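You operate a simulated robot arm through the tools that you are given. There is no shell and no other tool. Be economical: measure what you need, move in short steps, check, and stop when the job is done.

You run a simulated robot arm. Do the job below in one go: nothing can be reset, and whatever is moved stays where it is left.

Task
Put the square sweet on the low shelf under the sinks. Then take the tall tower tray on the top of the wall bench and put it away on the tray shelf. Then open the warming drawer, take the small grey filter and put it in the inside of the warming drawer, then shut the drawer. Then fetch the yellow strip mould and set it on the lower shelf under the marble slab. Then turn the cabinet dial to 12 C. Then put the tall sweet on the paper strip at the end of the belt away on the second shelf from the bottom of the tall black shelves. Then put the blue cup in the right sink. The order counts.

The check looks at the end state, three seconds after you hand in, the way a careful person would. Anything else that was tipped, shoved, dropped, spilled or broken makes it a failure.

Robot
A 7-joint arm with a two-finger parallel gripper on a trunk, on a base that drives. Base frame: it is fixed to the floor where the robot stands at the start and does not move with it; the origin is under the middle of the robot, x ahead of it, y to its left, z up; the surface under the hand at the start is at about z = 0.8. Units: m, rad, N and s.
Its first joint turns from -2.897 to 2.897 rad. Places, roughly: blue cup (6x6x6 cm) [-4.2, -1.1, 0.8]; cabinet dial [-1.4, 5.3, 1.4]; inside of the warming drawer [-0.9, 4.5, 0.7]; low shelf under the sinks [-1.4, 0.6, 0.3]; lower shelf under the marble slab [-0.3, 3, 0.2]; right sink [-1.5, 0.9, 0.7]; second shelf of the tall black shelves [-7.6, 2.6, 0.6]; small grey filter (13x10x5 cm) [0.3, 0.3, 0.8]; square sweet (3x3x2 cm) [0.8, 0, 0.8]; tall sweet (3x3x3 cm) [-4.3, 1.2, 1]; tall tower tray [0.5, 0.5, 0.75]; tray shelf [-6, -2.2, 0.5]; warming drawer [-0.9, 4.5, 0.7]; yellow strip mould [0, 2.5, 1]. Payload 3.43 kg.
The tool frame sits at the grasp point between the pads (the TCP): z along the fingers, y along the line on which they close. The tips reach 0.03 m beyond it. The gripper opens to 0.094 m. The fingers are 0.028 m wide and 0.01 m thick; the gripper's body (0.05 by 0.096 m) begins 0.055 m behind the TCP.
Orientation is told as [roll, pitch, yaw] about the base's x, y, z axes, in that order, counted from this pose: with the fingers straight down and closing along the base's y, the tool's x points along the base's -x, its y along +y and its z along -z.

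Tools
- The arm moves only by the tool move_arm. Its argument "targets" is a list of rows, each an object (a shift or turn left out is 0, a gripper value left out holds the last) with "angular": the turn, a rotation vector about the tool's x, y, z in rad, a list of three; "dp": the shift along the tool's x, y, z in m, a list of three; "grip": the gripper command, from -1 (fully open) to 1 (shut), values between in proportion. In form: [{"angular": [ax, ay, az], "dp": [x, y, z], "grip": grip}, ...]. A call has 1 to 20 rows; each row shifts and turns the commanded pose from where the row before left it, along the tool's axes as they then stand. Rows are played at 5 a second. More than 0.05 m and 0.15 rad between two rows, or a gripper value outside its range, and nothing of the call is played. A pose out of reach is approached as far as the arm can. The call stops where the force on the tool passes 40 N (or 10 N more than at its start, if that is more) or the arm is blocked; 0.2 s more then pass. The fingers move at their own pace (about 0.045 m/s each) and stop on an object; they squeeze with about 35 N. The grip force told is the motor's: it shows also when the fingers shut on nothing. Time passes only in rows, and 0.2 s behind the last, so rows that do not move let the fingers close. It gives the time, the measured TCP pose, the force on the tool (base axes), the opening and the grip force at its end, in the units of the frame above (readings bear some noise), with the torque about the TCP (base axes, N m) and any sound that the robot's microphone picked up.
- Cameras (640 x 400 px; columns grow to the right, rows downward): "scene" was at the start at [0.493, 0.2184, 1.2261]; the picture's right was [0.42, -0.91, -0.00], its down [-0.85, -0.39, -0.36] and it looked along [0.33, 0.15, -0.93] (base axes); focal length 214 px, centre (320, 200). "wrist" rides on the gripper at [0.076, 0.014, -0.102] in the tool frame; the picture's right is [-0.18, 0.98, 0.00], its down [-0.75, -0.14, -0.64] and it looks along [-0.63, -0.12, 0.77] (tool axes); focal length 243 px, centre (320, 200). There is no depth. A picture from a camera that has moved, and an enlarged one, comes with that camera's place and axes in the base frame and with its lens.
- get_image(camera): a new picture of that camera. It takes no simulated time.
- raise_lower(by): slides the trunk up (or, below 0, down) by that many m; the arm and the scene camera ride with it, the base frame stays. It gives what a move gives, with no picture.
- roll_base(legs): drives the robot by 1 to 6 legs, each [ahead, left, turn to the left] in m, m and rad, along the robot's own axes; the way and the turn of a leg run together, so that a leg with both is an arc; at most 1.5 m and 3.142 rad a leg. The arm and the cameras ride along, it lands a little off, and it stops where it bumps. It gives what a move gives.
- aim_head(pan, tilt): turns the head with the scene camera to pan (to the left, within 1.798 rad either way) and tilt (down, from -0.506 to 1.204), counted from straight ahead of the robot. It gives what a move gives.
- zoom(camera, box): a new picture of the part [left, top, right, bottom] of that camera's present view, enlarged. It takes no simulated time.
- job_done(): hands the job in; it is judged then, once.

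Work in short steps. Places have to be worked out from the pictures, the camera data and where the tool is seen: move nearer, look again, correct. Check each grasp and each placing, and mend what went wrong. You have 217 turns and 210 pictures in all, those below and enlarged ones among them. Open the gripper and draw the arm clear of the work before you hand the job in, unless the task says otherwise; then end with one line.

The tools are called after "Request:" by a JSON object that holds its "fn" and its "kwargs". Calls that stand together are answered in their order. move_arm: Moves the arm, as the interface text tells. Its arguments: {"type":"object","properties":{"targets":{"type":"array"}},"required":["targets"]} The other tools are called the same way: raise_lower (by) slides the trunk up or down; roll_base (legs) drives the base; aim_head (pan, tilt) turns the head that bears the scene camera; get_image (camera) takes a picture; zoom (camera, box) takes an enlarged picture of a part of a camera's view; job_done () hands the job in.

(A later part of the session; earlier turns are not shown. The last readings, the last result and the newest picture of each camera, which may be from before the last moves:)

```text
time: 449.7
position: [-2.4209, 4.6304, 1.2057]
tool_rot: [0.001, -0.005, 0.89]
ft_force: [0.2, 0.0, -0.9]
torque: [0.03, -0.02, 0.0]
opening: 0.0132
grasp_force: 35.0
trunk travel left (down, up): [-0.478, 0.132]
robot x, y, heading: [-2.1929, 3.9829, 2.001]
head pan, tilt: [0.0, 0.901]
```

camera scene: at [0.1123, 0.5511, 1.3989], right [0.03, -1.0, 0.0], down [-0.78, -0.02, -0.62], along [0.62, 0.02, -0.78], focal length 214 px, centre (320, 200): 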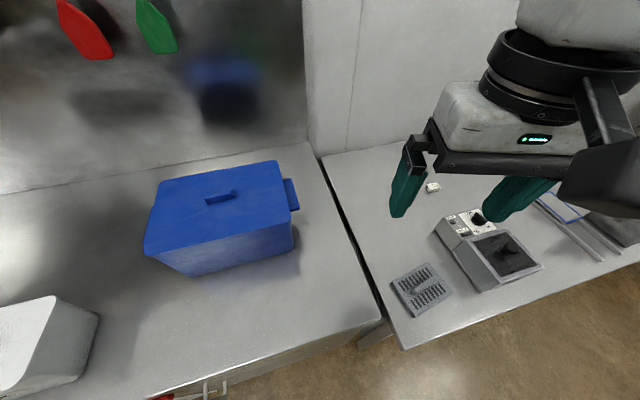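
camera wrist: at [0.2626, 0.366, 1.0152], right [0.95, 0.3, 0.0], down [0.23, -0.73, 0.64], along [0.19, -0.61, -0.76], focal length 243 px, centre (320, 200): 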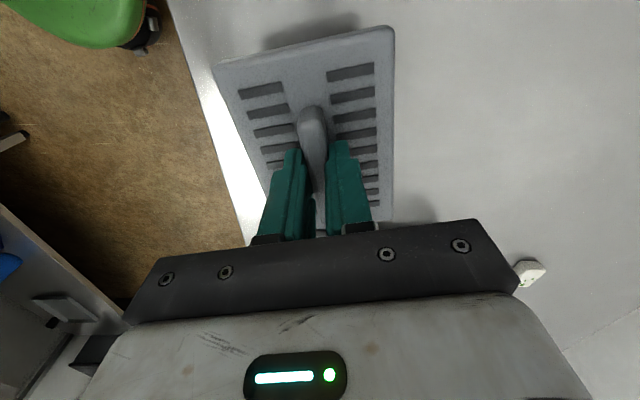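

Request:
{"fn": "roll_base", "kwargs": {"legs": [[0, 0, -1.7], [0.22, 0, 0]]}}

Request:
{"fn": "aim_head", "kwargs": {"pan": -0.2, "tilt": 0.9}}

Request:
{"fn": "get_image", "kwargs": {"camera": "scene"}}

```text
time: 455.6
position: [-1.3069, 4.1531, 1.206]
tool_rot: [-0.001, -0.003, -0.846]
ft_force: [0.5, -0.4, -1.7]
torque: [0.02, 0.02, -0.02]
opening: 0.0129
grasp_force: 34.8
trunk travel left (down, up): [-0.478, 0.132]
robot x, y, heading: [-1.9845, 4.0385, 0.265]
head pan, tilt: [0.0, 0.901]
```

```text
time: 456.3
position: [-1.3081, 4.1542, 1.2054]
tool_rot: [0.0, -0.004, -0.848]
ft_force: [-0.4, -0.5, -0.7]
torque: [0.01, -0.01, 0.03]
opening: 0.0134
grasp_force: 35.1
trunk travel left (down, up): [-0.478, 0.132]
robot x, y, heading: [-1.9828, 4.0383, 0.266]
head pan, tilt: [-0.201, 0.901]
```

```text
76 pictures are left
camera scene: at [-1.5329, 4.3484, 1.399], right [0.06, -1.0, 0.0], down [-0.78, -0.05, -0.62], along [0.62, 0.04, -0.78], focal length 214 px, centre (320, 200)
```

scene: 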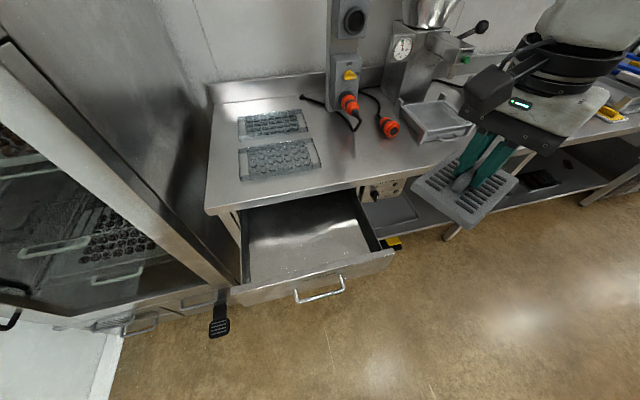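

Opening is ~21 cm deep; target centre ≈(-1.207, 4.405). I strafe left 0.2, align the tool to the drawer, move over, and lower the trunk.

Request:
{"fn": "roll_base", "kwargs": {"legs": [[0, 0.2, 0.02]]}}

Request:
{"fn": "move_arm", "kwargs": {"targets": [{"angular": [0, 0, 0.14]}, {"angular": [0, 0, 0.14]}, {"angular": [0, 0, 0.14]}, {"dp": [0, 0.045, 0]}, {"dp": [0, 0.045, 0]}, {"dp": [0, 0.045, 0]}, {}]}}

Request:
{"fn": "raise_lower", "kwargs": {"by": -0.25}}

Request:
{"fn": "get_image", "kwargs": {"camera": "scene"}}

Request:
{"fn": "get_image", "kwargs": {"camera": "wrist"}}

```text
time: 457.9
position: [-1.3642, 4.3624, 1.2059]
tool_rot: [-0.001, -0.003, -0.828]
ft_force: [-0.1, 0.7, -0.4]
torque: [0.01, 0.0, 0.01]
opening: 0.0132
grasp_force: 34.6
trunk travel left (down, up): [-0.478, 0.132]
robot x, y, heading: [-2.043, 4.2333, 0.278]
head pan, tilt: [-0.201, 0.901]
```

```text
time: 459.5
position: [-1.2327, 4.4064, 1.205]
tool_rot: [0.002, -0.004, -1.249]
ft_force: [0.3, 0.2, -0.2]
torque: [-0.01, -0.01, -0.03]
opening: 0.0132
grasp_force: 35.0
trunk travel left (down, up): [-0.478, 0.132]
robot x, y, heading: [-2.0413, 4.2326, 0.283]
head pan, tilt: [-0.201, 0.901]
```

```text
time: 462.1
position: [-1.2322, 4.4067, 0.9551]
tool_rot: [0.001, -0.004, -1.249]
ft_force: [-0.1, 0.3, -0.1]
torque: [0.05, 0.01, -0.01]
opening: 0.0129
grasp_force: 34.7
trunk travel left (down, up): [-0.228, 0.382]
robot x, y, heading: [-2.0419, 4.235, 0.284]
head pan, tilt: [-0.201, 0.901]
```

```text
75 pictures are left
camera scene: at [-1.594, 4.5523, 1.149], right [0.08, -1.0, 0.0], down [-0.78, -0.07, -0.62], along [0.62, 0.05, -0.78], focal length 214 px, centre (320, 200)
```

scene: 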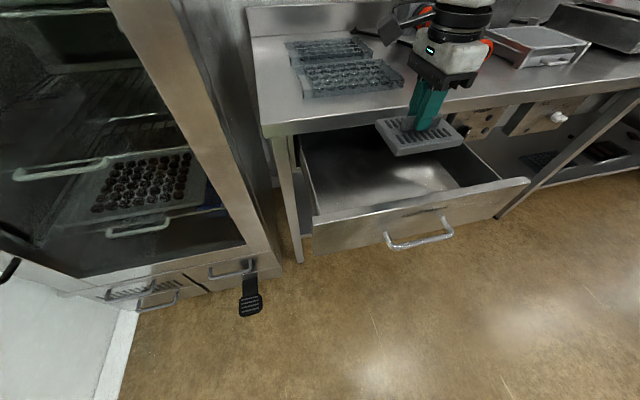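

```text
74 pictures are left
camera wrist: at [-1.2433, 4.4837, 1.058], right [0.99, 0.14, 0.0], down [0.1, -0.76, 0.64], along [0.09, -0.64, -0.77], focal length 243 px, centre (320, 200)
```

wrist: 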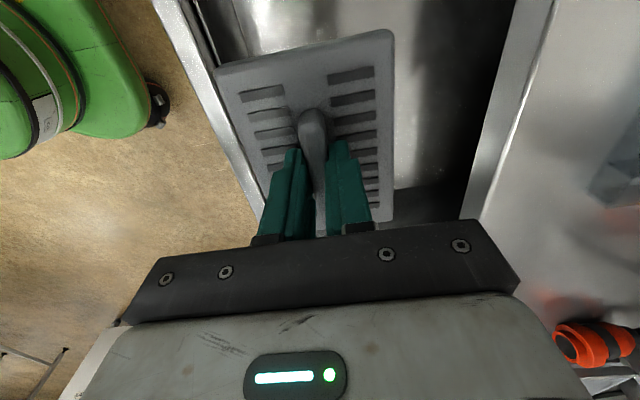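

Move 2.5 cm further in from the front panel and lower to z≈0.80.

Request:
{"fn": "move_arm", "kwargs": {"targets": [{"dp": [0, 0.025, 0.02]}, {"dp": [0, 0, 0.045]}, {"dp": [0, 0, 0.045]}, {"dp": [0, 0, 0.04]}, {}]}}

Request:
{"fn": "get_image", "kwargs": {"camera": "wrist"}}

Request:
{"fn": "zoom", "kwargs": {"camera": "scene", "box": [280, 60, 540, 260]}}

```text
time: 463.3
position: [-1.2121, 4.4143, 0.8054]
tool_rot: [0.0, -0.003, -1.25]
ft_force: [-0.6, -0.2, 0.3]
torque: [0.0, -0.02, 0.01]
opening: 0.013
grasp_force: 35.2
trunk travel left (down, up): [-0.228, 0.382]
robot x, y, heading: [-2.0397, 4.2344, 0.285]
head pan, tilt: [-0.201, 0.901]
```

```text
73 pictures are left
camera wrist: at [-1.223, 4.49, 0.9065], right [0.99, 0.14, 0.0], down [0.1, -0.76, 0.64], along [0.09, -0.64, -0.77], focal length 243 px, centre (320, 200)
```

wrist: 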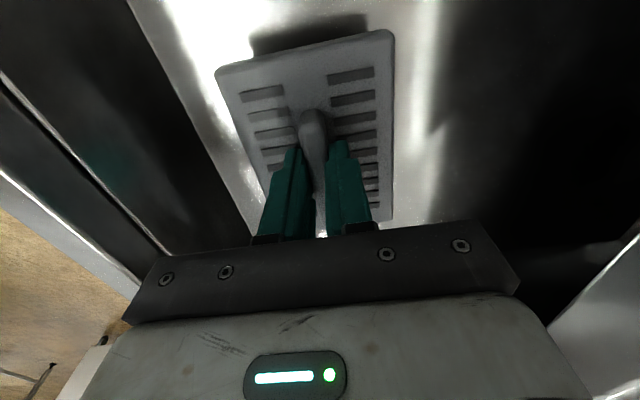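

```text
2.00 times, centred on (410, 160) of scene
camera zoom: at [-1.594, 4.5523, 1.1489], right [0.08, -1.0, 0.0], down [-0.78, -0.07, -0.62], along [0.62, 0.05, -0.78], focal length 429 px, centre (140, 280)
```

zoom: 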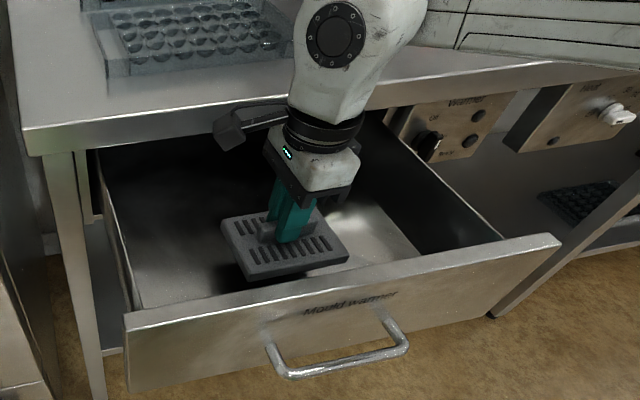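

Well centred. Lower 4 cm, then small steps until contact.

Request:
{"fn": "move_arm", "kwargs": {"targets": [{"dp": [0, 0, 0.02]}, {"dp": [0, 0, 0.02]}, {}]}}

Request:
{"fn": "move_arm", "kwargs": {"targets": [{"dp": [0, 0, 0.006]}, {"dp": [0, 0, 0.006]}, {"dp": [0, 0, 0.006]}, {"dp": [0, 0, 0.006]}, {"dp": [0, 0, 0.006]}, {}]}}

Request:
{"fn": "get_image", "kwargs": {"camera": "wrist"}}

```text
time: 464.1
position: [-1.2113, 4.415, 0.7676]
tool_rot: [0.004, -0.001, -1.249]
ft_force: [0.1, -1.3, 22.1]
torque: [-0.09, 0.18, 0.0]
opening: 0.0135
grasp_force: 34.9
trunk travel left (down, up): [-0.228, 0.382]
robot x, y, heading: [-2.0414, 4.2344, 0.287]
head pan, tilt: [-0.201, 0.901]
```

```text
time: 464.6
position: [-1.2081, 4.415, 0.7623]
tool_rot: [0.009, -0.002, -1.249]
ft_force: [0.2, 0.1, 16.7]
torque: [-0.48, 0.4, 0.03]
opening: 0.0136
grasp_force: 34.9
trunk travel left (down, up): [-0.228, 0.382]
robot x, y, heading: [-2.0375, 4.2345, 0.285]
head pan, tilt: [-0.201, 0.901]
stopped in row 2: the force on the tool passed its limit at 46 N (the readings are from after the stop); the commanded pose is now the measured one
```

```text
71 pictures are left
camera wrist: at [-1.2193, 4.4915, 0.8646], right [0.99, 0.14, 0.01], down [0.1, -0.76, 0.64], along [0.09, -0.63, -0.77], focal length 243 px, centre (320, 200)
```

wrist: 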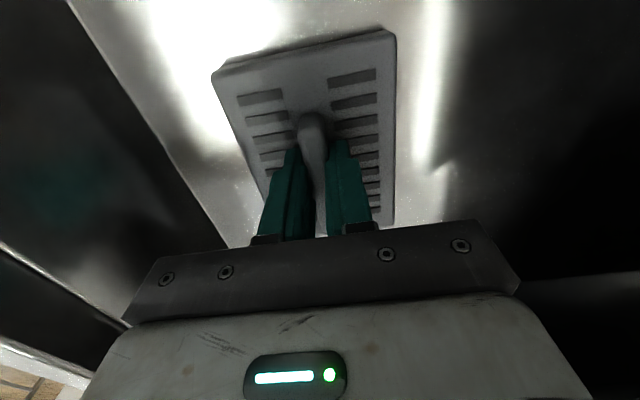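

Filter rests on the drawer floor (z≈0.71). Release and rise.

Request:
{"fn": "move_arm", "kwargs": {"targets": [{"dp": [0, 0, -0.004]}, {"grip": 0.2}, {"grip": 0.2}, {"dp": [0, 0, -0.02]}, {"dp": [0, 0, -0.04]}, {"dp": [0, 0, -0.05]}, {"dp": [0, 0, -0.05]}, {"dp": [0, 0, -0.04]}, {}]}}

Request:
{"fn": "get_image", "kwargs": {"camera": "wrist"}}

```text
time: 466.6
position: [-1.2079, 4.4147, 0.9658]
tool_rot: [0.005, -0.002, -1.249]
ft_force: [0.0, -1.6, -0.5]
torque: [0.02, 0.01, -0.03]
opening: 0.0375
grasp_force: 0.0
trunk travel left (down, up): [-0.228, 0.382]
robot x, y, heading: [-2.0379, 4.2335, 0.285]
head pan, tilt: [-0.201, 0.901]
```

```text
70 pictures are left
camera wrist: at [-1.2187, 4.4912, 1.0681], right [0.99, 0.14, 0.01], down [0.1, -0.76, 0.64], along [0.09, -0.64, -0.77], focal length 243 px, centre (320, 200)
```

wrist: 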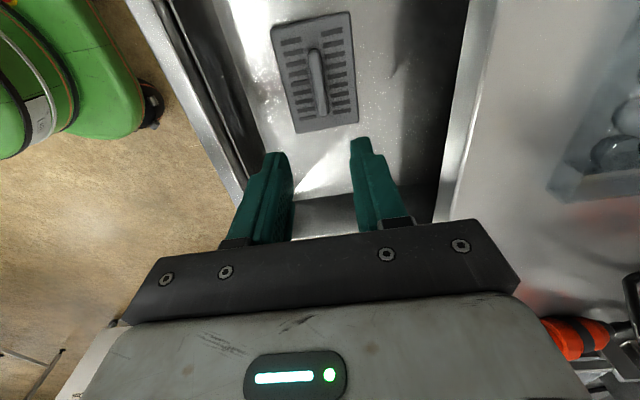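

Filter is in. Now to shut: move back outside the drawer, return to neutral yaw with a slight lean, close the fingers, and lower in front of the bar.

Request:
{"fn": "move_arm", "kwargs": {"targets": [{"dp": [0, -0.05, 0], "grip": 1}, {"dp": [0, -0.05, 0]}, {"dp": [0, -0.05, 0]}, {"dp": [0, -0.05, 0]}, {"dp": [0, -0.045, 0]}, {"angular": [0, 0, -0.1395]}, {"angular": [0, 0, -0.1395]}, {"angular": [0, 0, -0.1395]}, {"angular": [0, 0, -0.1395]}, {"angular": [0, 0, -0.1395]}, {"angular": [0, 0, -0.1395]}, {"angular": [0, 0, -0.1395]}, {"angular": [0, 0, -0.1395]}, {"angular": [0, 0, -0.1395]}, {"angular": [0, 0, -0.1395]}, {"angular": [0, 0, -0.1395]}, {"angular": [0, -0.15, 0]}, {"angular": [0, -0.15, 0]}, {}]}}

Request:
{"fn": "get_image", "kwargs": {"camera": "scene"}}

```text
time: 470.6
position: [-1.4426, 4.3373, 0.9628]
tool_rot: [-0.003, -0.307, 0.286]
ft_force: [-0.2, 0.4, -0.4]
torque: [0.01, 0.01, -0.01]
opening: 0.0
grasp_force: 32.6
trunk travel left (down, up): [-0.228, 0.382]
robot x, y, heading: [-2.0376, 4.2355, 0.286]
head pan, tilt: [-0.201, 0.901]
```

```text
69 pictures are left
camera scene: at [-1.5941, 4.5523, 1.149], right [0.08, -1.0, 0.0], down [-0.78, -0.07, -0.62], along [0.62, 0.05, -0.78], focal length 214 px, centre (320, 200)
```

scene: 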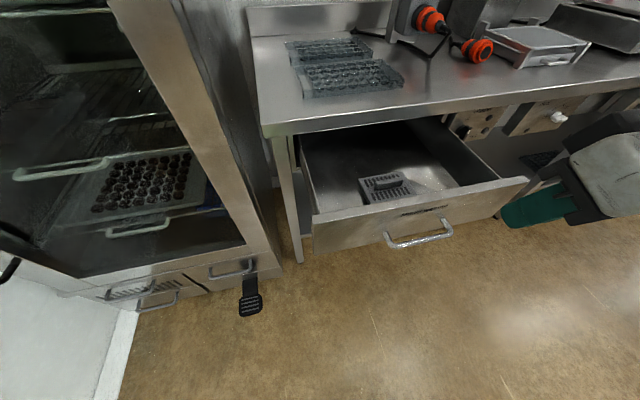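

Lower in front of the bar centre, then push forward with the base.

Request:
{"fn": "move_arm", "kwargs": {"targets": [{"dp": [0.0139, 0, 0.0438]}, {"dp": [0.0139, 0, 0.0438]}, {"dp": [0.0139, 0, 0.0438]}, {"dp": [0.0139, 0, 0.0438]}, {"dp": [0.0139, 0, 0.0438]}, {}]}}

Request:
{"fn": "roll_base", "kwargs": {"legs": [[0.2, 0, 0]]}}

Request:
{"fn": "get_image", "kwargs": {"camera": "scene"}}

```text
time: 472.0
position: [-1.4437, 4.335, 0.7316]
tool_rot: [-0.002, -0.306, 0.285]
ft_force: [0.6, 0.2, 0.3]
torque: [0.01, -0.01, -0.02]
opening: 0.0003
grasp_force: 33.5
trunk travel left (down, up): [-0.228, 0.382]
robot x, y, heading: [-2.0397, 4.2352, 0.287]
head pan, tilt: [-0.201, 0.901]
```

```text
time: 473.6
position: [-1.2506, 4.3874, 0.7332]
tool_rot: [-0.001, -0.305, 0.276]
ft_force: [0.5, -0.8, 0.1]
torque: [-0.01, -0.04, 0.02]
opening: 0.0001
grasp_force: 32.9
trunk travel left (down, up): [-0.228, 0.382]
robot x, y, heading: [-1.845, 4.2886, 0.277]
head pan, tilt: [-0.201, 0.901]
```

```text
68 pictures are left
camera scene: at [-1.3998, 4.6049, 1.149], right [0.08, -1.0, 0.0], down [-0.78, -0.06, -0.62], along [0.62, 0.05, -0.78], focal length 214 px, centre (320, 200)
```

scene: 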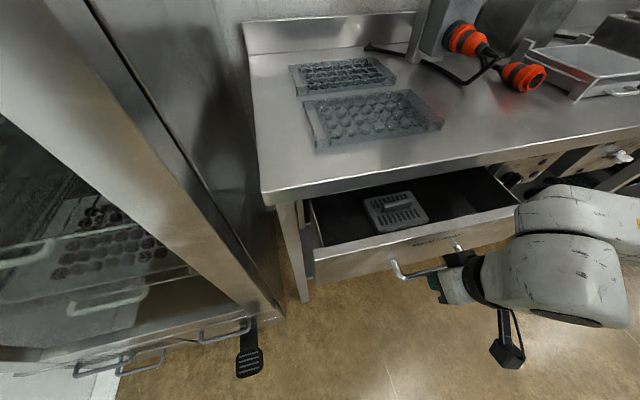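

Keep pushing 0.1 with the base, then finish with the arm.

Request:
{"fn": "roll_base", "kwargs": {"legs": [[0.1, 0, 0]]}}

Request:
{"fn": "move_arm", "kwargs": {"targets": [{"dp": [-0.0095, 0, 0.003]}, {"dp": [-0.0095, 0, 0.003]}, {"dp": [-0.0095, 0, 0.003]}, {"dp": [-0.0095, 0, 0.003]}, {"dp": [-0.0095, 0, 0.003]}, {"dp": [-0.0095, 0, 0.003]}, {}]}}

Request:
{"fn": "get_image", "kwargs": {"camera": "scene"}}

```text
time: 474.7
position: [-1.1523, 4.4152, 0.733]
tool_rot: [-0.002, -0.305, 0.28]
ft_force: [0.6, 0.2, 0.7]
torque: [-0.02, 0.0, 0.01]
opening: 0.0
grasp_force: 33.3
trunk travel left (down, up): [-0.228, 0.382]
robot x, y, heading: [-1.7516, 4.3167, 0.284]
head pan, tilt: [-0.201, 0.901]
```

```text
time: 475.5
position: [-1.1327, 4.422, 0.731]
tool_rot: [-0.002, -0.286, 0.281]
ft_force: [-5.1, -0.9, -1.7]
torque: [0.02, -0.03, 0.07]
opening: 0.0
grasp_force: 33.1
trunk travel left (down, up): [-0.228, 0.382]
robot x, y, heading: [-1.7469, 4.3207, 0.276]
head pan, tilt: [-0.201, 0.901]
stopped in row 3: the force on the tool passed its limit at 52 N (the readings are from after the stop); the commanded pose is now the measured one
```

```text
67 pictures are left
camera scene: at [-1.301, 4.6329, 1.1489], right [0.08, -1.0, 0.0], down [-0.78, -0.06, -0.62], along [0.62, 0.05, -0.78], focal length 214 px, centre (320, 200)
```

scene: 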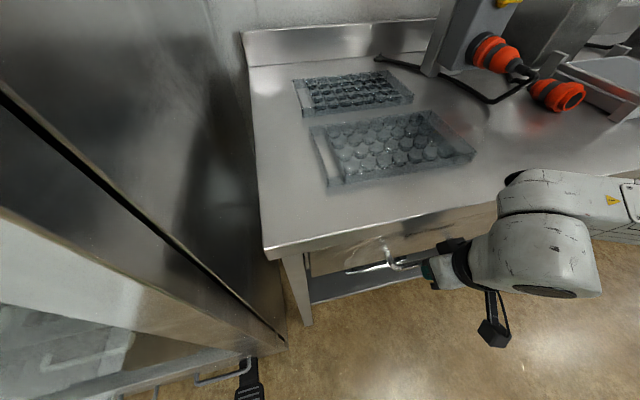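

It stopped hard – likely closed. One more push to confirm, then look.

Request:
{"fn": "move_arm", "kwargs": {"targets": [{"dp": [-0.0048, 0, 0.0015]}, {"dp": [-0.0048, 0, 0.0015]}, {}]}}

Request:
{"fn": "move_arm", "kwargs": {"targets": [{"dp": [0.04, 0, -0.012]}, {"dp": [0.04, 0, -0.012]}, {"dp": [-0.01, 0, -0.048]}, {"dp": [-0.01, 0, -0.048]}, {"dp": [-0.01, 0, -0.048]}, {}]}}

Request:
{"fn": "zoom", "kwargs": {"camera": "scene", "box": [250, 180, 530, 330]}}

```text
time: 476.0
position: [-1.1327, 4.4206, 0.7318]
tool_rot: [-0.003, -0.273, 0.283]
ft_force: [-5.8, -2.3, 0.2]
torque: [-0.01, -0.08, 0.11]
opening: 0.0
grasp_force: 33.4
trunk travel left (down, up): [-0.228, 0.382]
robot x, y, heading: [-1.7467, 4.3181, 0.277]
head pan, tilt: [-0.201, 0.901]
stopped in row 2: the force on the tool passed its limit at 46 N (the readings are from after the stop); the commanded pose is now the measured one
```

```text
time: 477.4
position: [-1.1717, 4.3888, 0.8723]
tool_rot: [0.009, -0.275, 0.279]
ft_force: [0.5, 0.3, 0.0]
torque: [0.02, -0.03, 0.01]
opening: 0.0
grasp_force: 32.7
out of reach, approached as far as the arm can: row 2, 3, 4
trunk travel left (down, up): [-0.228, 0.382]
robot x, y, heading: [-1.7499, 4.3142, 0.282]
head pan, tilt: [-0.201, 0.901]
```

```text
2.29 times, centred on (390, 255) of scene
camera zoom: at [-1.3013, 4.6325, 1.149], right [0.08, -1.0, 0.0], down [-0.78, -0.06, -0.62], along [0.62, 0.05, -0.78], focal length 490 px, centre (160, 74)
```

zoom: 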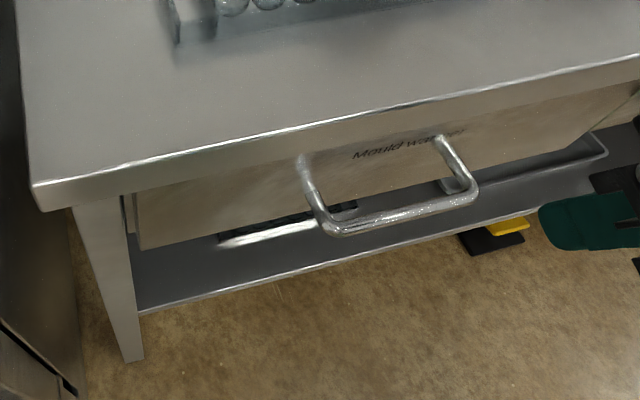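

Drawer is shut. Next the yellow mould: raise, straighten the tool, back off and drive to the marble-slab bench.

Request:
{"fn": "raise_lower", "kwargs": {"by": 0.25}}

Request:
{"fn": "move_arm", "kwargs": {"targets": [{"dp": [-0.03, 0, 0]}, {"angular": [0, 0.14, 0]}, {"angular": [0, 0.135, 0], "grip": -1}, {}]}}

Request:
{"fn": "roll_base", "kwargs": {"legs": [[-0.3, 0, 0], [0, 0, -1.34], [1.1, 0, 0], [1.0, 0, 0], [0, 0, 1.35]]}}

Request:
{"fn": "aim_head", "kwargs": {"pan": -0.1, "tilt": 0.75}}

Request:
{"fn": "get_image", "kwargs": {"camera": "scene"}}

```text
time: 480.0
position: [-1.1719, 4.3885, 1.1224]
tool_rot: [0.007, -0.275, 0.28]
ft_force: [0.1, 0.9, -0.1]
torque: [-0.01, 0.0, -0.01]
opening: 0.0
grasp_force: 33.0
trunk travel left (down, up): [-0.478, 0.132]
robot x, y, heading: [-1.7535, 4.3172, 0.274]
head pan, tilt: [-0.201, 0.901]
```

```text
time: 481.0
position: [-1.1443, 4.395, 1.1316]
tool_rot: [-0.003, 0.001, 0.282]
ft_force: [0.8, 0.5, -0.6]
torque: [0.0, 0.0, 0.0]
opening: 0.0503
grasp_force: 0.0
trunk travel left (down, up): [-0.478, 0.132]
robot x, y, heading: [-1.7482, 4.321, 0.281]
head pan, tilt: [-0.201, 0.901]
```

```text
time: 499.7
position: [-0.4663, 2.4297, 1.1321]
tool_rot: [-0.004, 0.0, 0.236]
ft_force: [0.9, 0.3, -0.3]
torque: [0.0, -0.02, 0.02]
opening: 0.0939
grasp_force: 0.0
trunk travel left (down, up): [-0.478, 0.132]
robot x, y, heading: [-1.0741, 2.379, 0.235]
head pan, tilt: [-0.201, 0.901]
```

```text
time: 500.4
position: [-0.4648, 2.4298, 1.132]
tool_rot: [-0.004, -0.001, 0.236]
ft_force: [0.0, 0.0, 1.1]
torque: [0.03, 0.0, -0.02]
opening: 0.0944
grasp_force: 0.0
trunk travel left (down, up): [-0.478, 0.132]
robot x, y, heading: [-1.0745, 2.3794, 0.231]
head pan, tilt: [-0.099, 0.75]
```

```text
65 pictures are left
camera scene: at [-0.6054, 2.682, 1.4108], right [0.13, -0.99, 0.0], down [-0.68, -0.09, -0.73], along [0.72, 0.1, -0.68], focal length 214 px, centre (320, 200)
```

scene: 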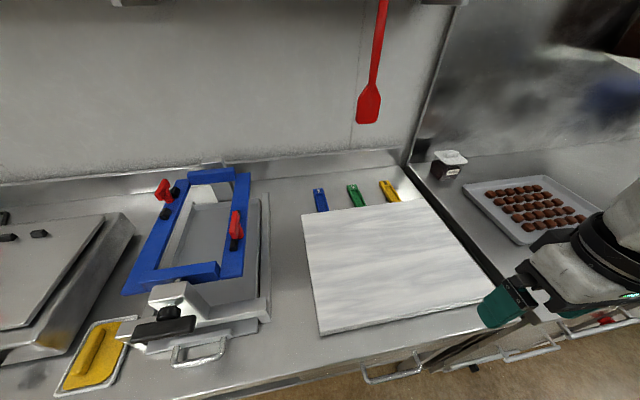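

Request:
{"fn": "zoom", "kwargs": {"camera": "scene", "box": [290, 150, 450, 250]}}

Request:
{"fn": "get_image", "kwargs": {"camera": "wrist"}}

```text
4.00 times, centred on (370, 200) of scene
camera zoom: at [-0.6054, 2.682, 1.4108], right [0.13, -0.99, 0.0], down [-0.68, -0.09, -0.73], along [0.72, 0.1, -0.68], focal length 858 px, centre (120, 200)
```

zoom: 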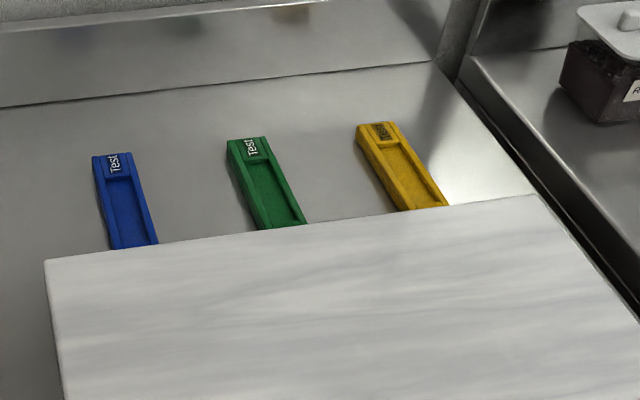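

```text
63 pictures are left
camera wrist: at [-0.5423, 2.4251, 1.2342], right [-0.05, 1.0, 0.0], down [0.77, 0.04, 0.64], along [0.64, 0.03, -0.77], focal length 243 px, centre (320, 200)
```

wrist: 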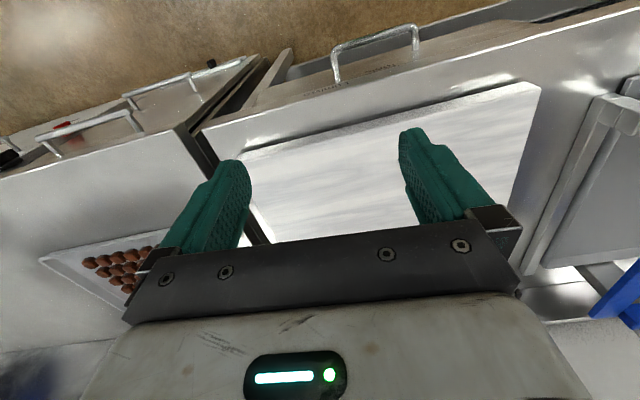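

Yellow strip lies behind the slab at ≈(0.04, 2.498), aligned with the bench normal, ~3 cm wide. I'll pick it with the tool leaned 34° so it can be laid flat on the low shelf. Drive 0.35 closer and set the lean above it.

Request:
{"fn": "roll_base", "kwargs": {"legs": [[0.35, 0, 0.05]]}}

Request:
{"fn": "move_arm", "kwargs": {"targets": [{"dp": [-0.046, -0.018, 0], "grip": 0}, {"dp": [-0.046, -0.018, 0]}, {"dp": [-0.045, -0.018, 0]}, {"angular": [0, -0.15, 0]}, {"angular": [0, -0.15, 0]}, {"angular": [0, -0.15, 0]}, {"angular": [0, -0.15, 0]}, {"dp": [0.0254, 0, 0.0371]}, {"dp": [0.0254, 0, 0.0371]}, {"dp": [0.0254, 0, 0.0371]}, {}]}}

Request:
{"fn": "get_image", "kwargs": {"camera": "wrist"}}

Request:
{"fn": "get_image", "kwargs": {"camera": "scene"}}

```text
time: 502.6
position: [-0.1304, 2.5531, 1.1304]
tool_rot: [-0.005, 0.0, 0.291]
ft_force: [0.2, 0.0, -0.2]
torque: [-0.01, 0.01, 0.01]
opening: 0.0942
grasp_force: 0.0
trunk travel left (down, up): [-0.478, 0.132]
robot x, y, heading: [-0.7367, 2.47, 0.289]
head pan, tilt: [-0.099, 0.75]
```

```text
time: 505.0
position: [0.0171, 2.5425, 0.997]
tool_rot: [-0.005, -0.599, 0.294]
ft_force: [-0.3, -0.1, 0.5]
torque: [0.0, 0.03, -0.03]
opening: 0.0469
grasp_force: 0.1
trunk travel left (down, up): [-0.478, 0.132]
robot x, y, heading: [-0.7333, 2.4707, 0.286]
head pan, tilt: [-0.099, 0.75]
```

```text
62 pictures are left
camera wrist: at [-0.102, 2.5203, 1.0393], right [-0.14, 0.99, 0.1], down [0.29, -0.06, 0.96], along [0.95, 0.16, -0.28], focal length 243 px, centre (320, 200)
```

wrist: 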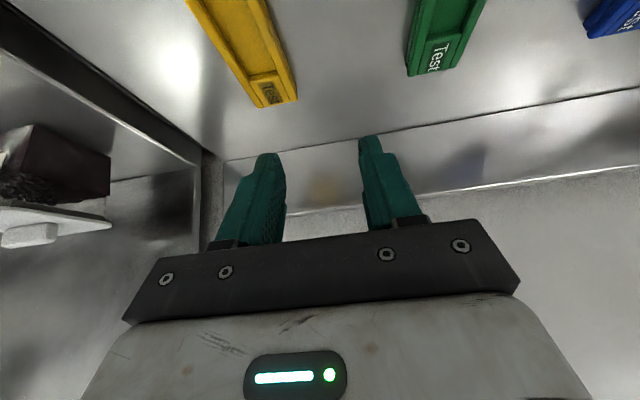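

```text
61 pictures are left
camera scene: at [-0.2847, 2.7974, 1.4109], right [0.19, -0.98, 0.0], down [-0.67, -0.13, -0.73], along [0.72, 0.14, -0.68], focal length 214 px, centre (320, 200)
```

scene: 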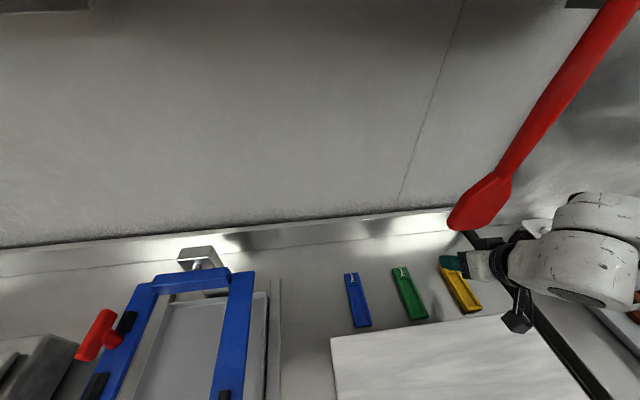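

Yellow strip centre ≈(0.040, 2.504). Move over it and lower to just above.

Request:
{"fn": "move_arm", "kwargs": {"targets": [{"dp": [0.0052, -0.0435, -0.0036]}, {"dp": [0.024, 0, 0.035]}, {"dp": [0.024, 0, 0.035]}, {}]}}

Request:
{"fn": "get_image", "kwargs": {"camera": "wrist"}}

```text
time: 505.8
position: [0.0239, 2.4988, 0.9283]
tool_rot: [0.005, -0.614, 0.292]
ft_force: [-2.5, -2.0, 15.1]
torque: [0.28, 0.12, 0.05]
opening: 0.0463
grasp_force: 0.0
trunk travel left (down, up): [-0.478, 0.132]
robot x, y, heading: [-0.7332, 2.4693, 0.288]
head pan, tilt: [-0.099, 0.75]
stopped in row 3: the force on the tool passed its limit at 84 N (the readings are from after the stop); the commanded pose is now the measured one
```

```text
60 pictures are left
camera wrist: at [-0.0962, 2.477, 0.9688], right [-0.14, 0.98, 0.11], down [0.28, -0.07, 0.96], along [0.95, 0.17, -0.26], focal length 243 px, centre (320, 200)
```

wrist: 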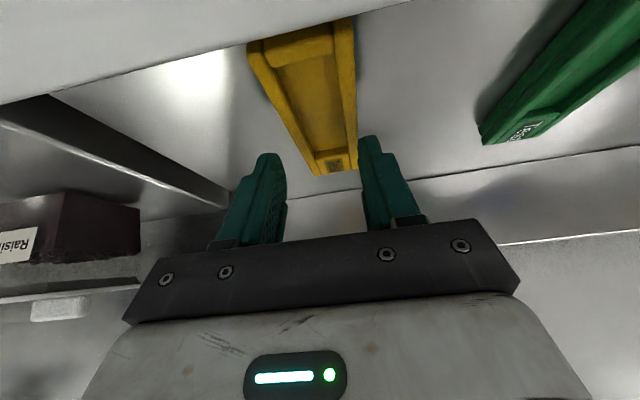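

The left finger landed on the strip (strip is 8 mm more to the left and 2.7 cm nearer). Rise, correct, and descend carefully.

Request:
{"fn": "move_arm", "kwargs": {"targets": [{"dp": [-0.0085, 0, -0.0124]}, {"dp": [0.0223, 0.008, -0.0153]}, {"grip": -0.15}, {}]}}

Request:
{"fn": "get_image", "kwargs": {"camera": "wrist"}}

```text
time: 506.8
position: [-0.0065, 2.4991, 0.9406]
tool_rot: [0.005, -0.609, 0.291]
ft_force: [1.3, -0.8, 0.0]
torque: [0.0, 0.0, 0.02]
opening: 0.0541
grasp_force: 0.1
trunk travel left (down, up): [-0.478, 0.132]
robot x, y, heading: [-0.7321, 2.4687, 0.286]
head pan, tilt: [-0.099, 0.75]
```

```text
59 pictures are left
camera wrist: at [-0.1257, 2.4769, 0.9809], right [-0.14, 0.98, 0.11], down [0.28, -0.07, 0.96], along [0.95, 0.17, -0.27], focal length 243 px, centre (320, 200)
```

wrist: 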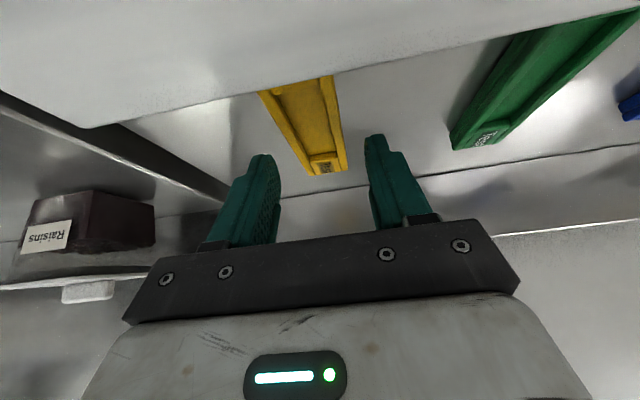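

Refined: strip spans x≈-0.03…0.084, top ≈0.89. Shift +1.5 cm forward, −4.5 mm sideways and lower 3 cm.

Request:
{"fn": "move_arm", "kwargs": {"targets": [{"dp": [-0.0124, -0.0045, 0.0085]}, {"dp": [0.0085, 0, 0.0124]}, {"dp": [0.0085, 0, 0.0124]}, {}]}}

Request:
{"fn": "get_image", "kwargs": {"camera": "wrist"}}

```text
time: 507.8
position: [0.009, 2.4977, 0.9126]
tool_rot: [0.006, -0.612, 0.292]
ft_force: [-3.6, -2.0, 13.8]
torque: [-0.35, -0.06, -0.29]
opening: 0.0539
grasp_force: 0.0
trunk travel left (down, up): [-0.478, 0.132]
robot x, y, heading: [-0.7358, 2.4654, 0.283]
head pan, tilt: [-0.099, 0.75]
```

```text
58 pictures are left
camera wrist: at [-0.1104, 2.4759, 0.9529], right [-0.14, 0.98, 0.11], down [0.28, -0.07, 0.96], along [0.95, 0.16, -0.26], focal length 243 px, centre (320, 200)
```

wrist: 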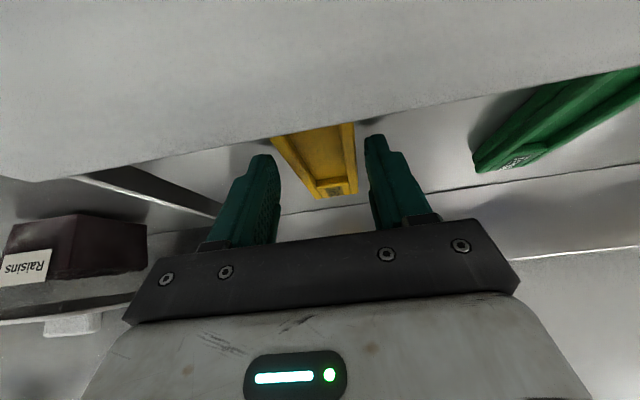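

Tips touch the bench (z≈0.88) with the strip between them. Ease up 2 mm and close, then lift slightly.

Request:
{"fn": "move_arm", "kwargs": {"targets": [{"dp": [-0.0011, 0, -0.0017]}, {"grip": 1}, {"grip": 1}, {"grip": 1}, {"grip": 1}, {"dp": [-0.0113, 0, -0.0165]}, {"dp": [-0.0226, 0, -0.033]}, {"dp": [-0.0226, 0, -0.033]}, {}]}}

Request:
{"fn": "get_image", "kwargs": {"camera": "wrist"}}

```text
time: 509.8
position: [0.0068, 2.499, 1.0127]
tool_rot: [0.005, -0.612, 0.292]
ft_force: [-0.3, 0.5, 0.7]
torque: [0.02, -0.01, 0.03]
opening: 0.0371
grasp_force: 35.1
trunk travel left (down, up): [-0.478, 0.132]
robot x, y, heading: [-0.7395, 2.4684, 0.288]
head pan, tilt: [-0.099, 0.75]
```

```text
57 pictures are left
camera wrist: at [-0.1129, 2.4767, 1.0541], right [-0.14, 0.98, 0.11], down [0.28, -0.07, 0.96], along [0.95, 0.17, -0.27], focal length 243 px, centre (320, 200)
```

wrist: 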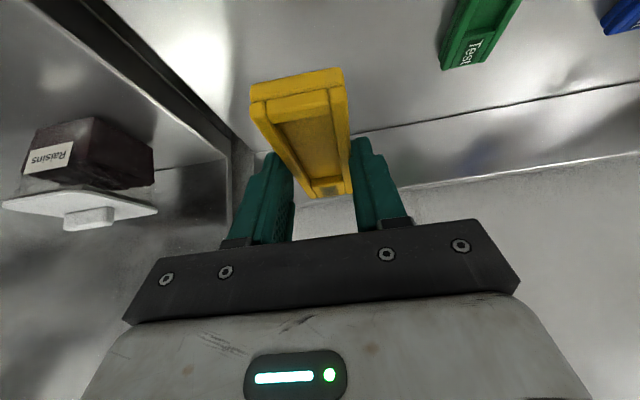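

Held level. Lift more, back off 0.55 m and look at the lower shelf.

Request:
{"fn": "move_arm", "kwargs": {"targets": [{"dp": [-0.0254, 0, -0.037]}, {"dp": [-0.0254, 0, -0.037]}, {}]}}

Request:
{"fn": "roll_base", "kwargs": {"legs": [[-0.55, 0.25, 0]]}}

Request:
{"fn": "raise_lower", "kwargs": {"by": -0.45}}

Request:
{"fn": "aim_head", "kwargs": {"pan": -0.1, "tilt": 0.65}}

Request:
{"fn": "get_image", "kwargs": {"camera": "scene"}}

```text
time: 510.6
position: [0.0044, 2.5006, 1.1008]
tool_rot: [0.022, -0.609, 0.281]
ft_force: [-0.4, 0.4, 0.0]
torque: [-0.05, 0.03, 0.02]
opening: 0.0374
grasp_force: 35.1
trunk travel left (down, up): [-0.478, 0.132]
robot x, y, heading: [-0.7355, 2.4674, 0.285]
head pan, tilt: [-0.099, 0.75]
```

```text
time: 514.1
position: [-0.6006, 2.5927, 1.101]
tool_rot: [0.023, -0.611, 0.288]
ft_force: [-0.1, 0.4, -0.5]
torque: [-0.01, 0.02, -0.01]
opening: 0.037
grasp_force: 34.7
trunk travel left (down, up): [-0.478, 0.132]
robot x, y, heading: [-1.3412, 2.5557, 0.295]
head pan, tilt: [-0.099, 0.75]
```

```text
refused: -0.45 is not a number from -0.4 to 0.4
```

```text
time: 514.7
position: [-0.6011, 2.5922, 1.1014]
tool_rot: [0.026, -0.611, 0.283]
ft_force: [-0.5, 0.0, 0.1]
torque: [0.03, 0.0, -0.02]
opening: 0.0372
grasp_force: 35.5
trunk travel left (down, up): [-0.478, 0.132]
robot x, y, heading: [-1.3426, 2.56, 0.289]
head pan, tilt: [-0.099, 0.649]
```

```text
56 pictures are left
camera scene: at [-0.8893, 2.8892, 1.4194], right [0.19, -0.98, 0.0], down [-0.59, -0.12, -0.8], along [0.78, 0.15, -0.61], focal length 214 px, centre (320, 200)
```

scene: 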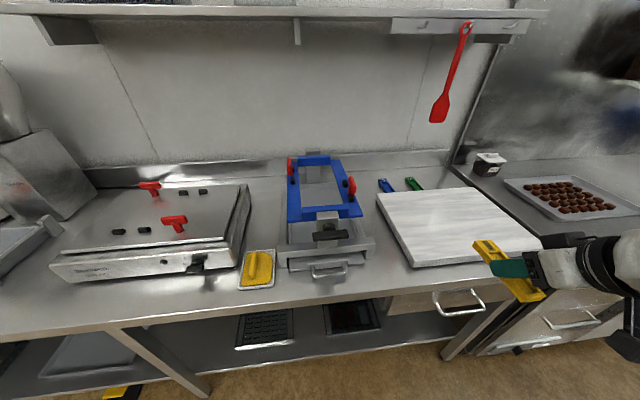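

The lower shelf has a free stretch at y≈2.3–2.65 (front edge ≈(-0.39,2.47)). Lower the trunk and the arm here in the aisle first.

Request:
{"fn": "raise_lower", "kwargs": {"by": -0.4}}

Request:
{"fn": "raise_lower", "kwargs": {"by": -0.07}}

Request:
{"fn": "move_arm", "kwargs": {"targets": [{"dp": [0.0252, 0, 0.036]}, {"dp": [0.0252, 0, 0.036]}, {"dp": [0.0252, 0, 0.036]}, {"dp": [0.0252, 0, 0.036]}, {"dp": [0.0252, 0, 0.036]}, {"dp": [0.0252, 0, 0.036]}, {"dp": [0.0252, 0, 0.036]}, {}]}}

Request:
{"fn": "roll_base", "kwargs": {"legs": [[0.05, -0.18, 0]]}}

Request:
{"fn": "get_image", "kwargs": {"camera": "scene"}}

```text
time: 518.6
position: [-0.6014, 2.5931, 0.7006]
tool_rot: [0.024, -0.612, 0.286]
ft_force: [-1.4, 1.0, 0.0]
torque: [-0.01, 0.01, 0.02]
opening: 0.0369
grasp_force: 34.5
trunk travel left (down, up): [-0.078, 0.532]
robot x, y, heading: [-1.3466, 2.5565, 0.291]
head pan, tilt: [-0.099, 0.649]
```

```text
time: 519.6
position: [-0.6021, 2.5926, 0.6316]
tool_rot: [0.025, -0.611, 0.285]
ft_force: [-0.2, -0.1, -0.4]
torque: [-0.02, 0.02, -0.01]
opening: 0.0373
grasp_force: 35.1
trunk travel left (down, up): [-0.008, 0.602]
robot x, y, heading: [-1.3435, 2.5577, 0.295]
head pan, tilt: [-0.099, 0.649]
```

```text
time: 521.5
position: [-0.6038, 2.6008, 0.3245]
tool_rot: [0.022, -0.61, 0.289]
ft_force: [-0.5, -0.5, 0.7]
torque: [-0.01, 0.01, -0.04]
opening: 0.0372
grasp_force: 35.0
trunk travel left (down, up): [-0.008, 0.602]
robot x, y, heading: [-1.3389, 2.5574, 0.298]
head pan, tilt: [-0.099, 0.649]
```

```text
time: 522.3
position: [-0.5934, 2.5698, 0.3255]
tool_rot: [0.02, -0.611, 0.27]
ft_force: [0.4, 0.3, -1.0]
torque: [0.0, 0.04, -0.01]
opening: 0.0371
grasp_force: 34.8
trunk travel left (down, up): [-0.008, 0.602]
robot x, y, heading: [-1.3342, 2.5434, 0.273]
head pan, tilt: [-0.099, 0.649]
stopped in leg 1: the robot was blocked; the commanded pose is now the measured one
```

```text
55 pictures are left
camera scene: at [-0.8732, 2.8636, 0.9495], right [0.17, -0.98, 0.0], down [-0.6, -0.11, -0.8], along [0.78, 0.14, -0.6], focal length 214 px, centre (320, 200)
```

scene: 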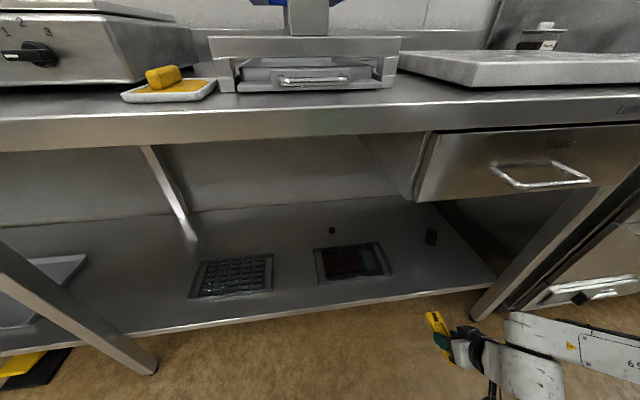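

Something behind-right blocked the strafe. Move forward 0.12 first, then right 0.15.

Request:
{"fn": "roll_base", "kwargs": {"legs": [[0.12, 0, 0.015], [0, -0.12, 0]]}}

Request:
{"fn": "get_image", "kwargs": {"camera": "scene"}}

```text
time: 524.4
position: [-0.4418, 2.5018, 0.3258]
tool_rot: [0.023, -0.611, 0.29]
ft_force: [-0.8, -0.2, 0.1]
torque: [0.0, 0.01, -0.04]
opening: 0.037
grasp_force: 34.6
trunk travel left (down, up): [-0.008, 0.602]
robot x, y, heading: [-1.1771, 2.4584, 0.295]
head pan, tilt: [-0.099, 0.649]
```

```text
54 pictures are left
camera scene: at [-0.7263, 2.7889, 0.9495], right [0.19, -0.98, 0.0], down [-0.59, -0.12, -0.8], along [0.78, 0.15, -0.6], focal length 214 px, centre (320, 200)
```

scene: 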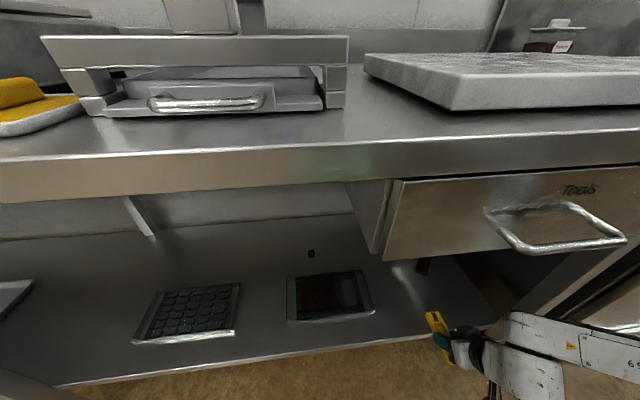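

Clear spot ahead. Insert 0.12 m and lower gradually to the shelf.

Request:
{"fn": "move_arm", "kwargs": {"targets": [{"dp": [-0.0328, 0, 0.023]}, {"dp": [-0.0328, 0, 0.023]}, {"dp": [-0.0328, 0, 0.023]}, {"dp": [0.0172, 0, 0.0246]}, {"dp": [0.0172, 0, 0.0246]}, {}]}}

Request:
{"fn": "get_image", "kwargs": {"camera": "wrist"}}

```text
time: 525.6
position: [-0.3174, 2.5384, 0.2826]
tool_rot: [0.027, -0.636, 0.284]
ft_force: [-19.3, -2.1, 60.6]
torque: [-1.29, 0.76, -0.5]
opening: 0.0373
grasp_force: 34.9
trunk travel left (down, up): [-0.008, 0.602]
robot x, y, heading: [-1.1785, 2.4582, 0.293]
head pan, tilt: [-0.099, 0.649]
stopped in row 6: the force on the tool passed its limit at 190 N (the readings are from after the stop); the commanded pose is now the measured one
```

```text
53 pictures are left
camera wrist: at [-0.437, 2.5149, 0.3204], right [-0.15, 0.98, 0.13], down [0.26, -0.09, 0.96], along [0.95, 0.18, -0.24], focal length 243 px, centre (320, 200)
```

wrist: 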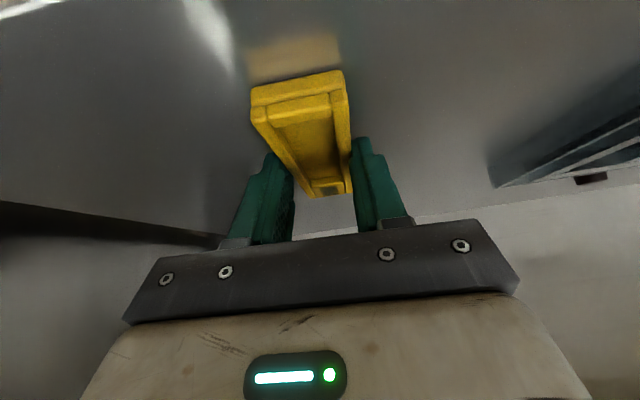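

Contact: the shelf is at ≈0.25. Ease off, open, and withdraw along the tool axis.

Request:
{"fn": "move_arm", "kwargs": {"targets": [{"dp": [-0.0017, 0, -0.0025]}, {}, {"grip": -0.1}, {"grip": -0.1}, {"dp": [0, 0, -0.02]}, {"dp": [0, 0, -0.04]}, {}]}}

Request:
{"fn": "get_image", "kwargs": {"camera": "wrist"}}

```text
time: 527.2
position: [-0.3505, 2.5272, 0.3273]
tool_rot: [0.025, -0.628, 0.282]
ft_force: [0.3, -0.5, 0.5]
torque: [0.0, 0.01, 0.01]
opening: 0.0518
grasp_force: 0.1
trunk travel left (down, up): [-0.008, 0.602]
robot x, y, heading: [-1.18, 2.4567, 0.295]
head pan, tilt: [-0.099, 0.649]
```

```text
52 pictures are left
camera wrist: at [-0.4704, 2.5039, 0.3665], right [-0.15, 0.98, 0.13], down [0.27, -0.08, 0.96], along [0.95, 0.17, -0.25], focal length 243 px, centre (320, 200)
```

wrist: 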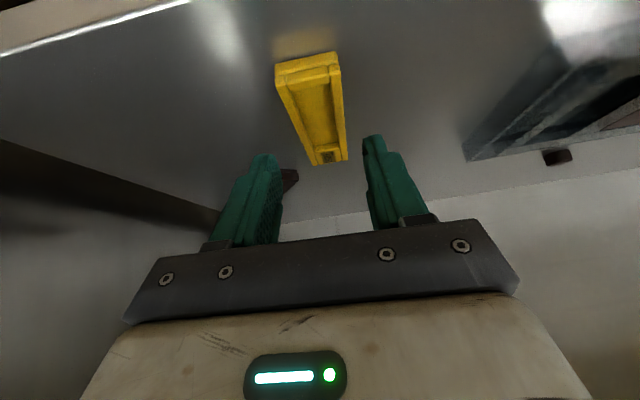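

Yellow mould lies flat on the lower shelf. Withdraw, raise, straighten, then strafe left along the bench toward the cabinet.

Request:
{"fn": "move_arm", "kwargs": {"targets": [{"dp": [0.036, 0, -0.026]}, {"dp": [0.036, 0, -0.026]}, {"dp": [0.036, 0, -0.026]}, {"dp": [0.036, 0, -0.026]}, {}]}}

Request:
{"fn": "roll_base", "kwargs": {"legs": [[0, 0.4, 0], [-0.12, 0, 0]]}}

Request:
{"fn": "raise_lower", "kwargs": {"by": 0.4}}

Request:
{"fn": "raise_lower", "kwargs": {"by": 0.2}}

Request:
{"fn": "move_arm", "kwargs": {"targets": [{"dp": [-0.025, 0, -0.036]}, {"dp": [-0.025, 0, -0.036]}, {"dp": [-0.025, 0, -0.036]}, {"dp": [-0.025, 0, -0.036]}, {"dp": [-0.025, 0, -0.036]}, {"angular": [0, 0.15, 0]}, {"angular": [0, 0.15, 0]}, {"angular": [0, 0.15, 0]}, {"angular": [0, 0.15, 0]}, {}]}}

Request:
{"fn": "roll_base", "kwargs": {"legs": [[0, 1.0, 0], [0, 0.9, 0]]}}

Request:
{"fn": "aim_head", "kwargs": {"pan": 0.2, "tilt": 0.2}}

Request:
{"fn": "get_image", "kwargs": {"camera": "scene"}}

```text
time: 528.5
position: [-0.522, 2.4727, 0.3268]
tool_rot: [0.026, -0.627, 0.282]
ft_force: [0.7, 0.5, 0.7]
torque: [0.0, -0.02, 0.01]
opening: 0.0518
grasp_force: 0.2
trunk travel left (down, up): [-0.008, 0.602]
robot x, y, heading: [-1.1777, 2.4575, 0.296]
head pan, tilt: [-0.099, 0.649]
```

```text
time: 531.8
position: [-0.7502, 2.8063, 0.3253]
tool_rot: [0.027, -0.625, 0.272]
ft_force: [-0.1, -0.1, 0.1]
torque: [0.0, 0.0, -0.01]
opening: 0.0519
grasp_force: 0.0
trunk travel left (down, up): [-0.008, 0.602]
robot x, y, heading: [-1.4055, 2.801, 0.278]
head pan, tilt: [-0.099, 0.649]
```

```text
time: 535.6
position: [-0.7486, 2.8056, 0.7261]
tool_rot: [0.026, -0.627, 0.271]
ft_force: [0.5, 0.0, -0.5]
torque: [0.01, 0.01, -0.01]
opening: 0.0515
grasp_force: 0.0
trunk travel left (down, up): [-0.408, 0.202]
robot x, y, heading: [-1.4062, 2.7981, 0.274]
head pan, tilt: [-0.099, 0.649]
```

```text
time: 537.8
position: [-0.7495, 2.806, 0.9256]
tool_rot: [0.026, -0.627, 0.273]
ft_force: [-0.6, -0.4, 0.6]
torque: [0.01, 0.0, -0.03]
opening: 0.0516
grasp_force: 0.0
trunk travel left (down, up): [-0.608, 0.002]
robot x, y, heading: [-1.4053, 2.8009, 0.279]
head pan, tilt: [-0.099, 0.649]
```

```text
time: 540.0
position: [-0.7536, 2.7991, 1.1444]
tool_rot: [0.019, -0.026, 0.287]
ft_force: [0.9, 0.1, 0.3]
torque: [0.0, 0.01, -0.01]
opening: 0.0517
grasp_force: 0.2
trunk travel left (down, up): [-0.608, 0.002]
robot x, y, heading: [-1.4075, 2.798, 0.282]
head pan, tilt: [-0.099, 0.649]
```

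```text
time: 549.6
position: [-1.2858, 4.6554, 1.1445]
tool_rot: [0.019, -0.028, 0.287]
ft_force: [0.3, -0.9, -0.8]
torque: [0.03, 0.0, 0.02]
opening: 0.0516
grasp_force: 0.0
trunk travel left (down, up): [-0.608, 0.002]
robot x, y, heading: [-1.9397, 4.652, 0.286]
head pan, tilt: [-0.099, 0.649]
```

```text
time: 550.5
position: [-1.2852, 4.6552, 1.1462]
tool_rot: [0.02, -0.029, 0.285]
ft_force: [0.1, -0.4, 0.4]
torque: [-0.02, 0.01, 0.02]
opening: 0.0516
grasp_force: 0.1
trunk travel left (down, up): [-0.608, 0.002]
robot x, y, heading: [-1.9406, 4.6546, 0.28]
head pan, tilt: [0.201, 0.201]
```

```text
51 pictures are left
camera scene: at [-1.4854, 5.0075, 1.5905], right [0.46, -0.89, 0.0], down [-0.18, -0.09, -0.98], along [0.87, 0.45, -0.2], focal length 214 px, centre (320, 200)
```

scene: 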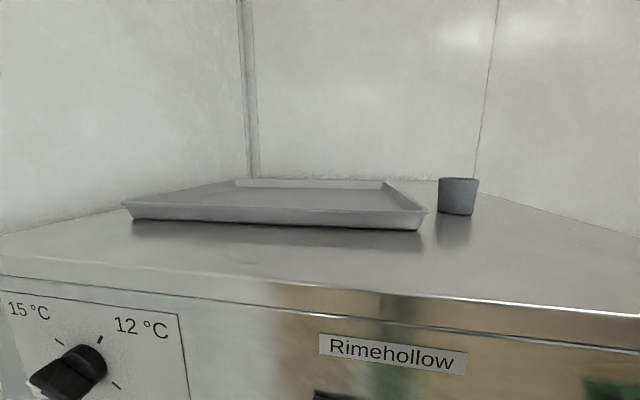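

The dial panel (15 °C, 12 °C marks) is close by. Back up 0.3 m for a frontal view of it.

Request:
{"fn": "roll_base", "kwargs": {"legs": [[-0.3, 0.08, 0]]}}

Request:
{"fn": "aim_head", "kwargs": {"pan": 0.4, "tilt": 0.4}}

Request:
{"fn": "get_image", "kwargs": {"camera": "scene"}}

```text
time: 552.6
position: [-1.5924, 4.6479, 1.1456]
tool_rot: [0.021, -0.028, 0.283]
ft_force: [-0.4, 0.6, 0.0]
torque: [0.0, 0.0, 0.01]
opening: 0.0517
grasp_force: 0.2
trunk travel left (down, up): [-0.608, 0.002]
robot x, y, heading: [-2.2465, 4.6521, 0.272]
head pan, tilt: [0.201, 0.201]
```

```text
time: 553.3
position: [-1.5921, 4.6488, 1.1445]
tool_rot: [0.021, -0.027, 0.284]
ft_force: [-0.8, 0.9, 0.5]
torque: [-0.01, -0.02, 0.0]
opening: 0.0514
grasp_force: 0.1
trunk travel left (down, up): [-0.608, 0.002]
robot x, y, heading: [-2.2474, 4.6527, 0.274]
head pan, tilt: [0.4, 0.4]
```

```text
50 pictures are left
camera scene: at [-1.802, 5.017, 1.5721], right [0.63, -0.78, 0.0], down [-0.3, -0.24, -0.92], along [0.72, 0.58, -0.39], focal length 214 px, centre (320, 200)
```

scene: 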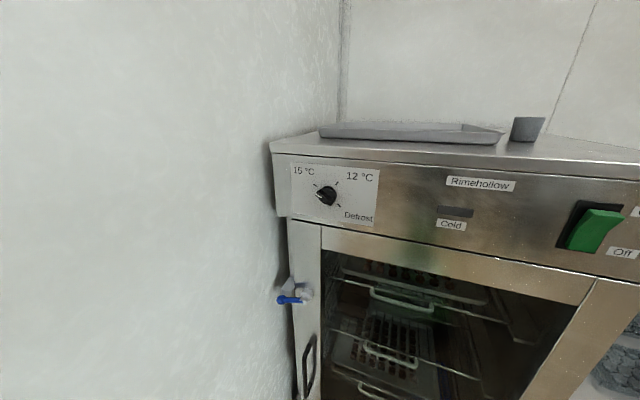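

Request:
{"fn": "zoom", "kwargs": {"camera": "scene", "box": [280, 155, 390, 235]}}

```text
5.00 times, centred on (335, 195) of scene
camera zoom: at [-1.802, 5.017, 1.5721], right [0.63, -0.78, 0.0], down [-0.3, -0.24, -0.92], along [0.72, 0.58, -0.39], focal length 1072 px, centre (245, 225)
```

zoom: 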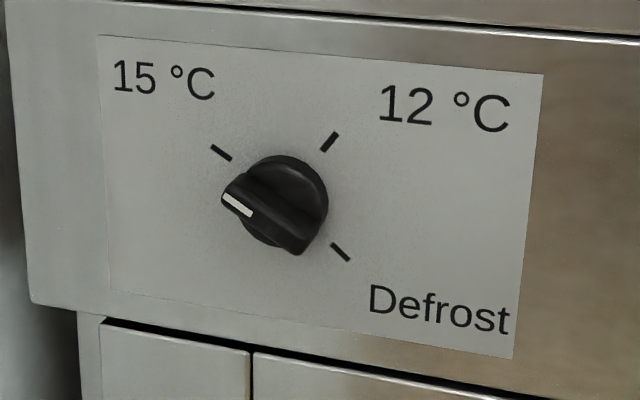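

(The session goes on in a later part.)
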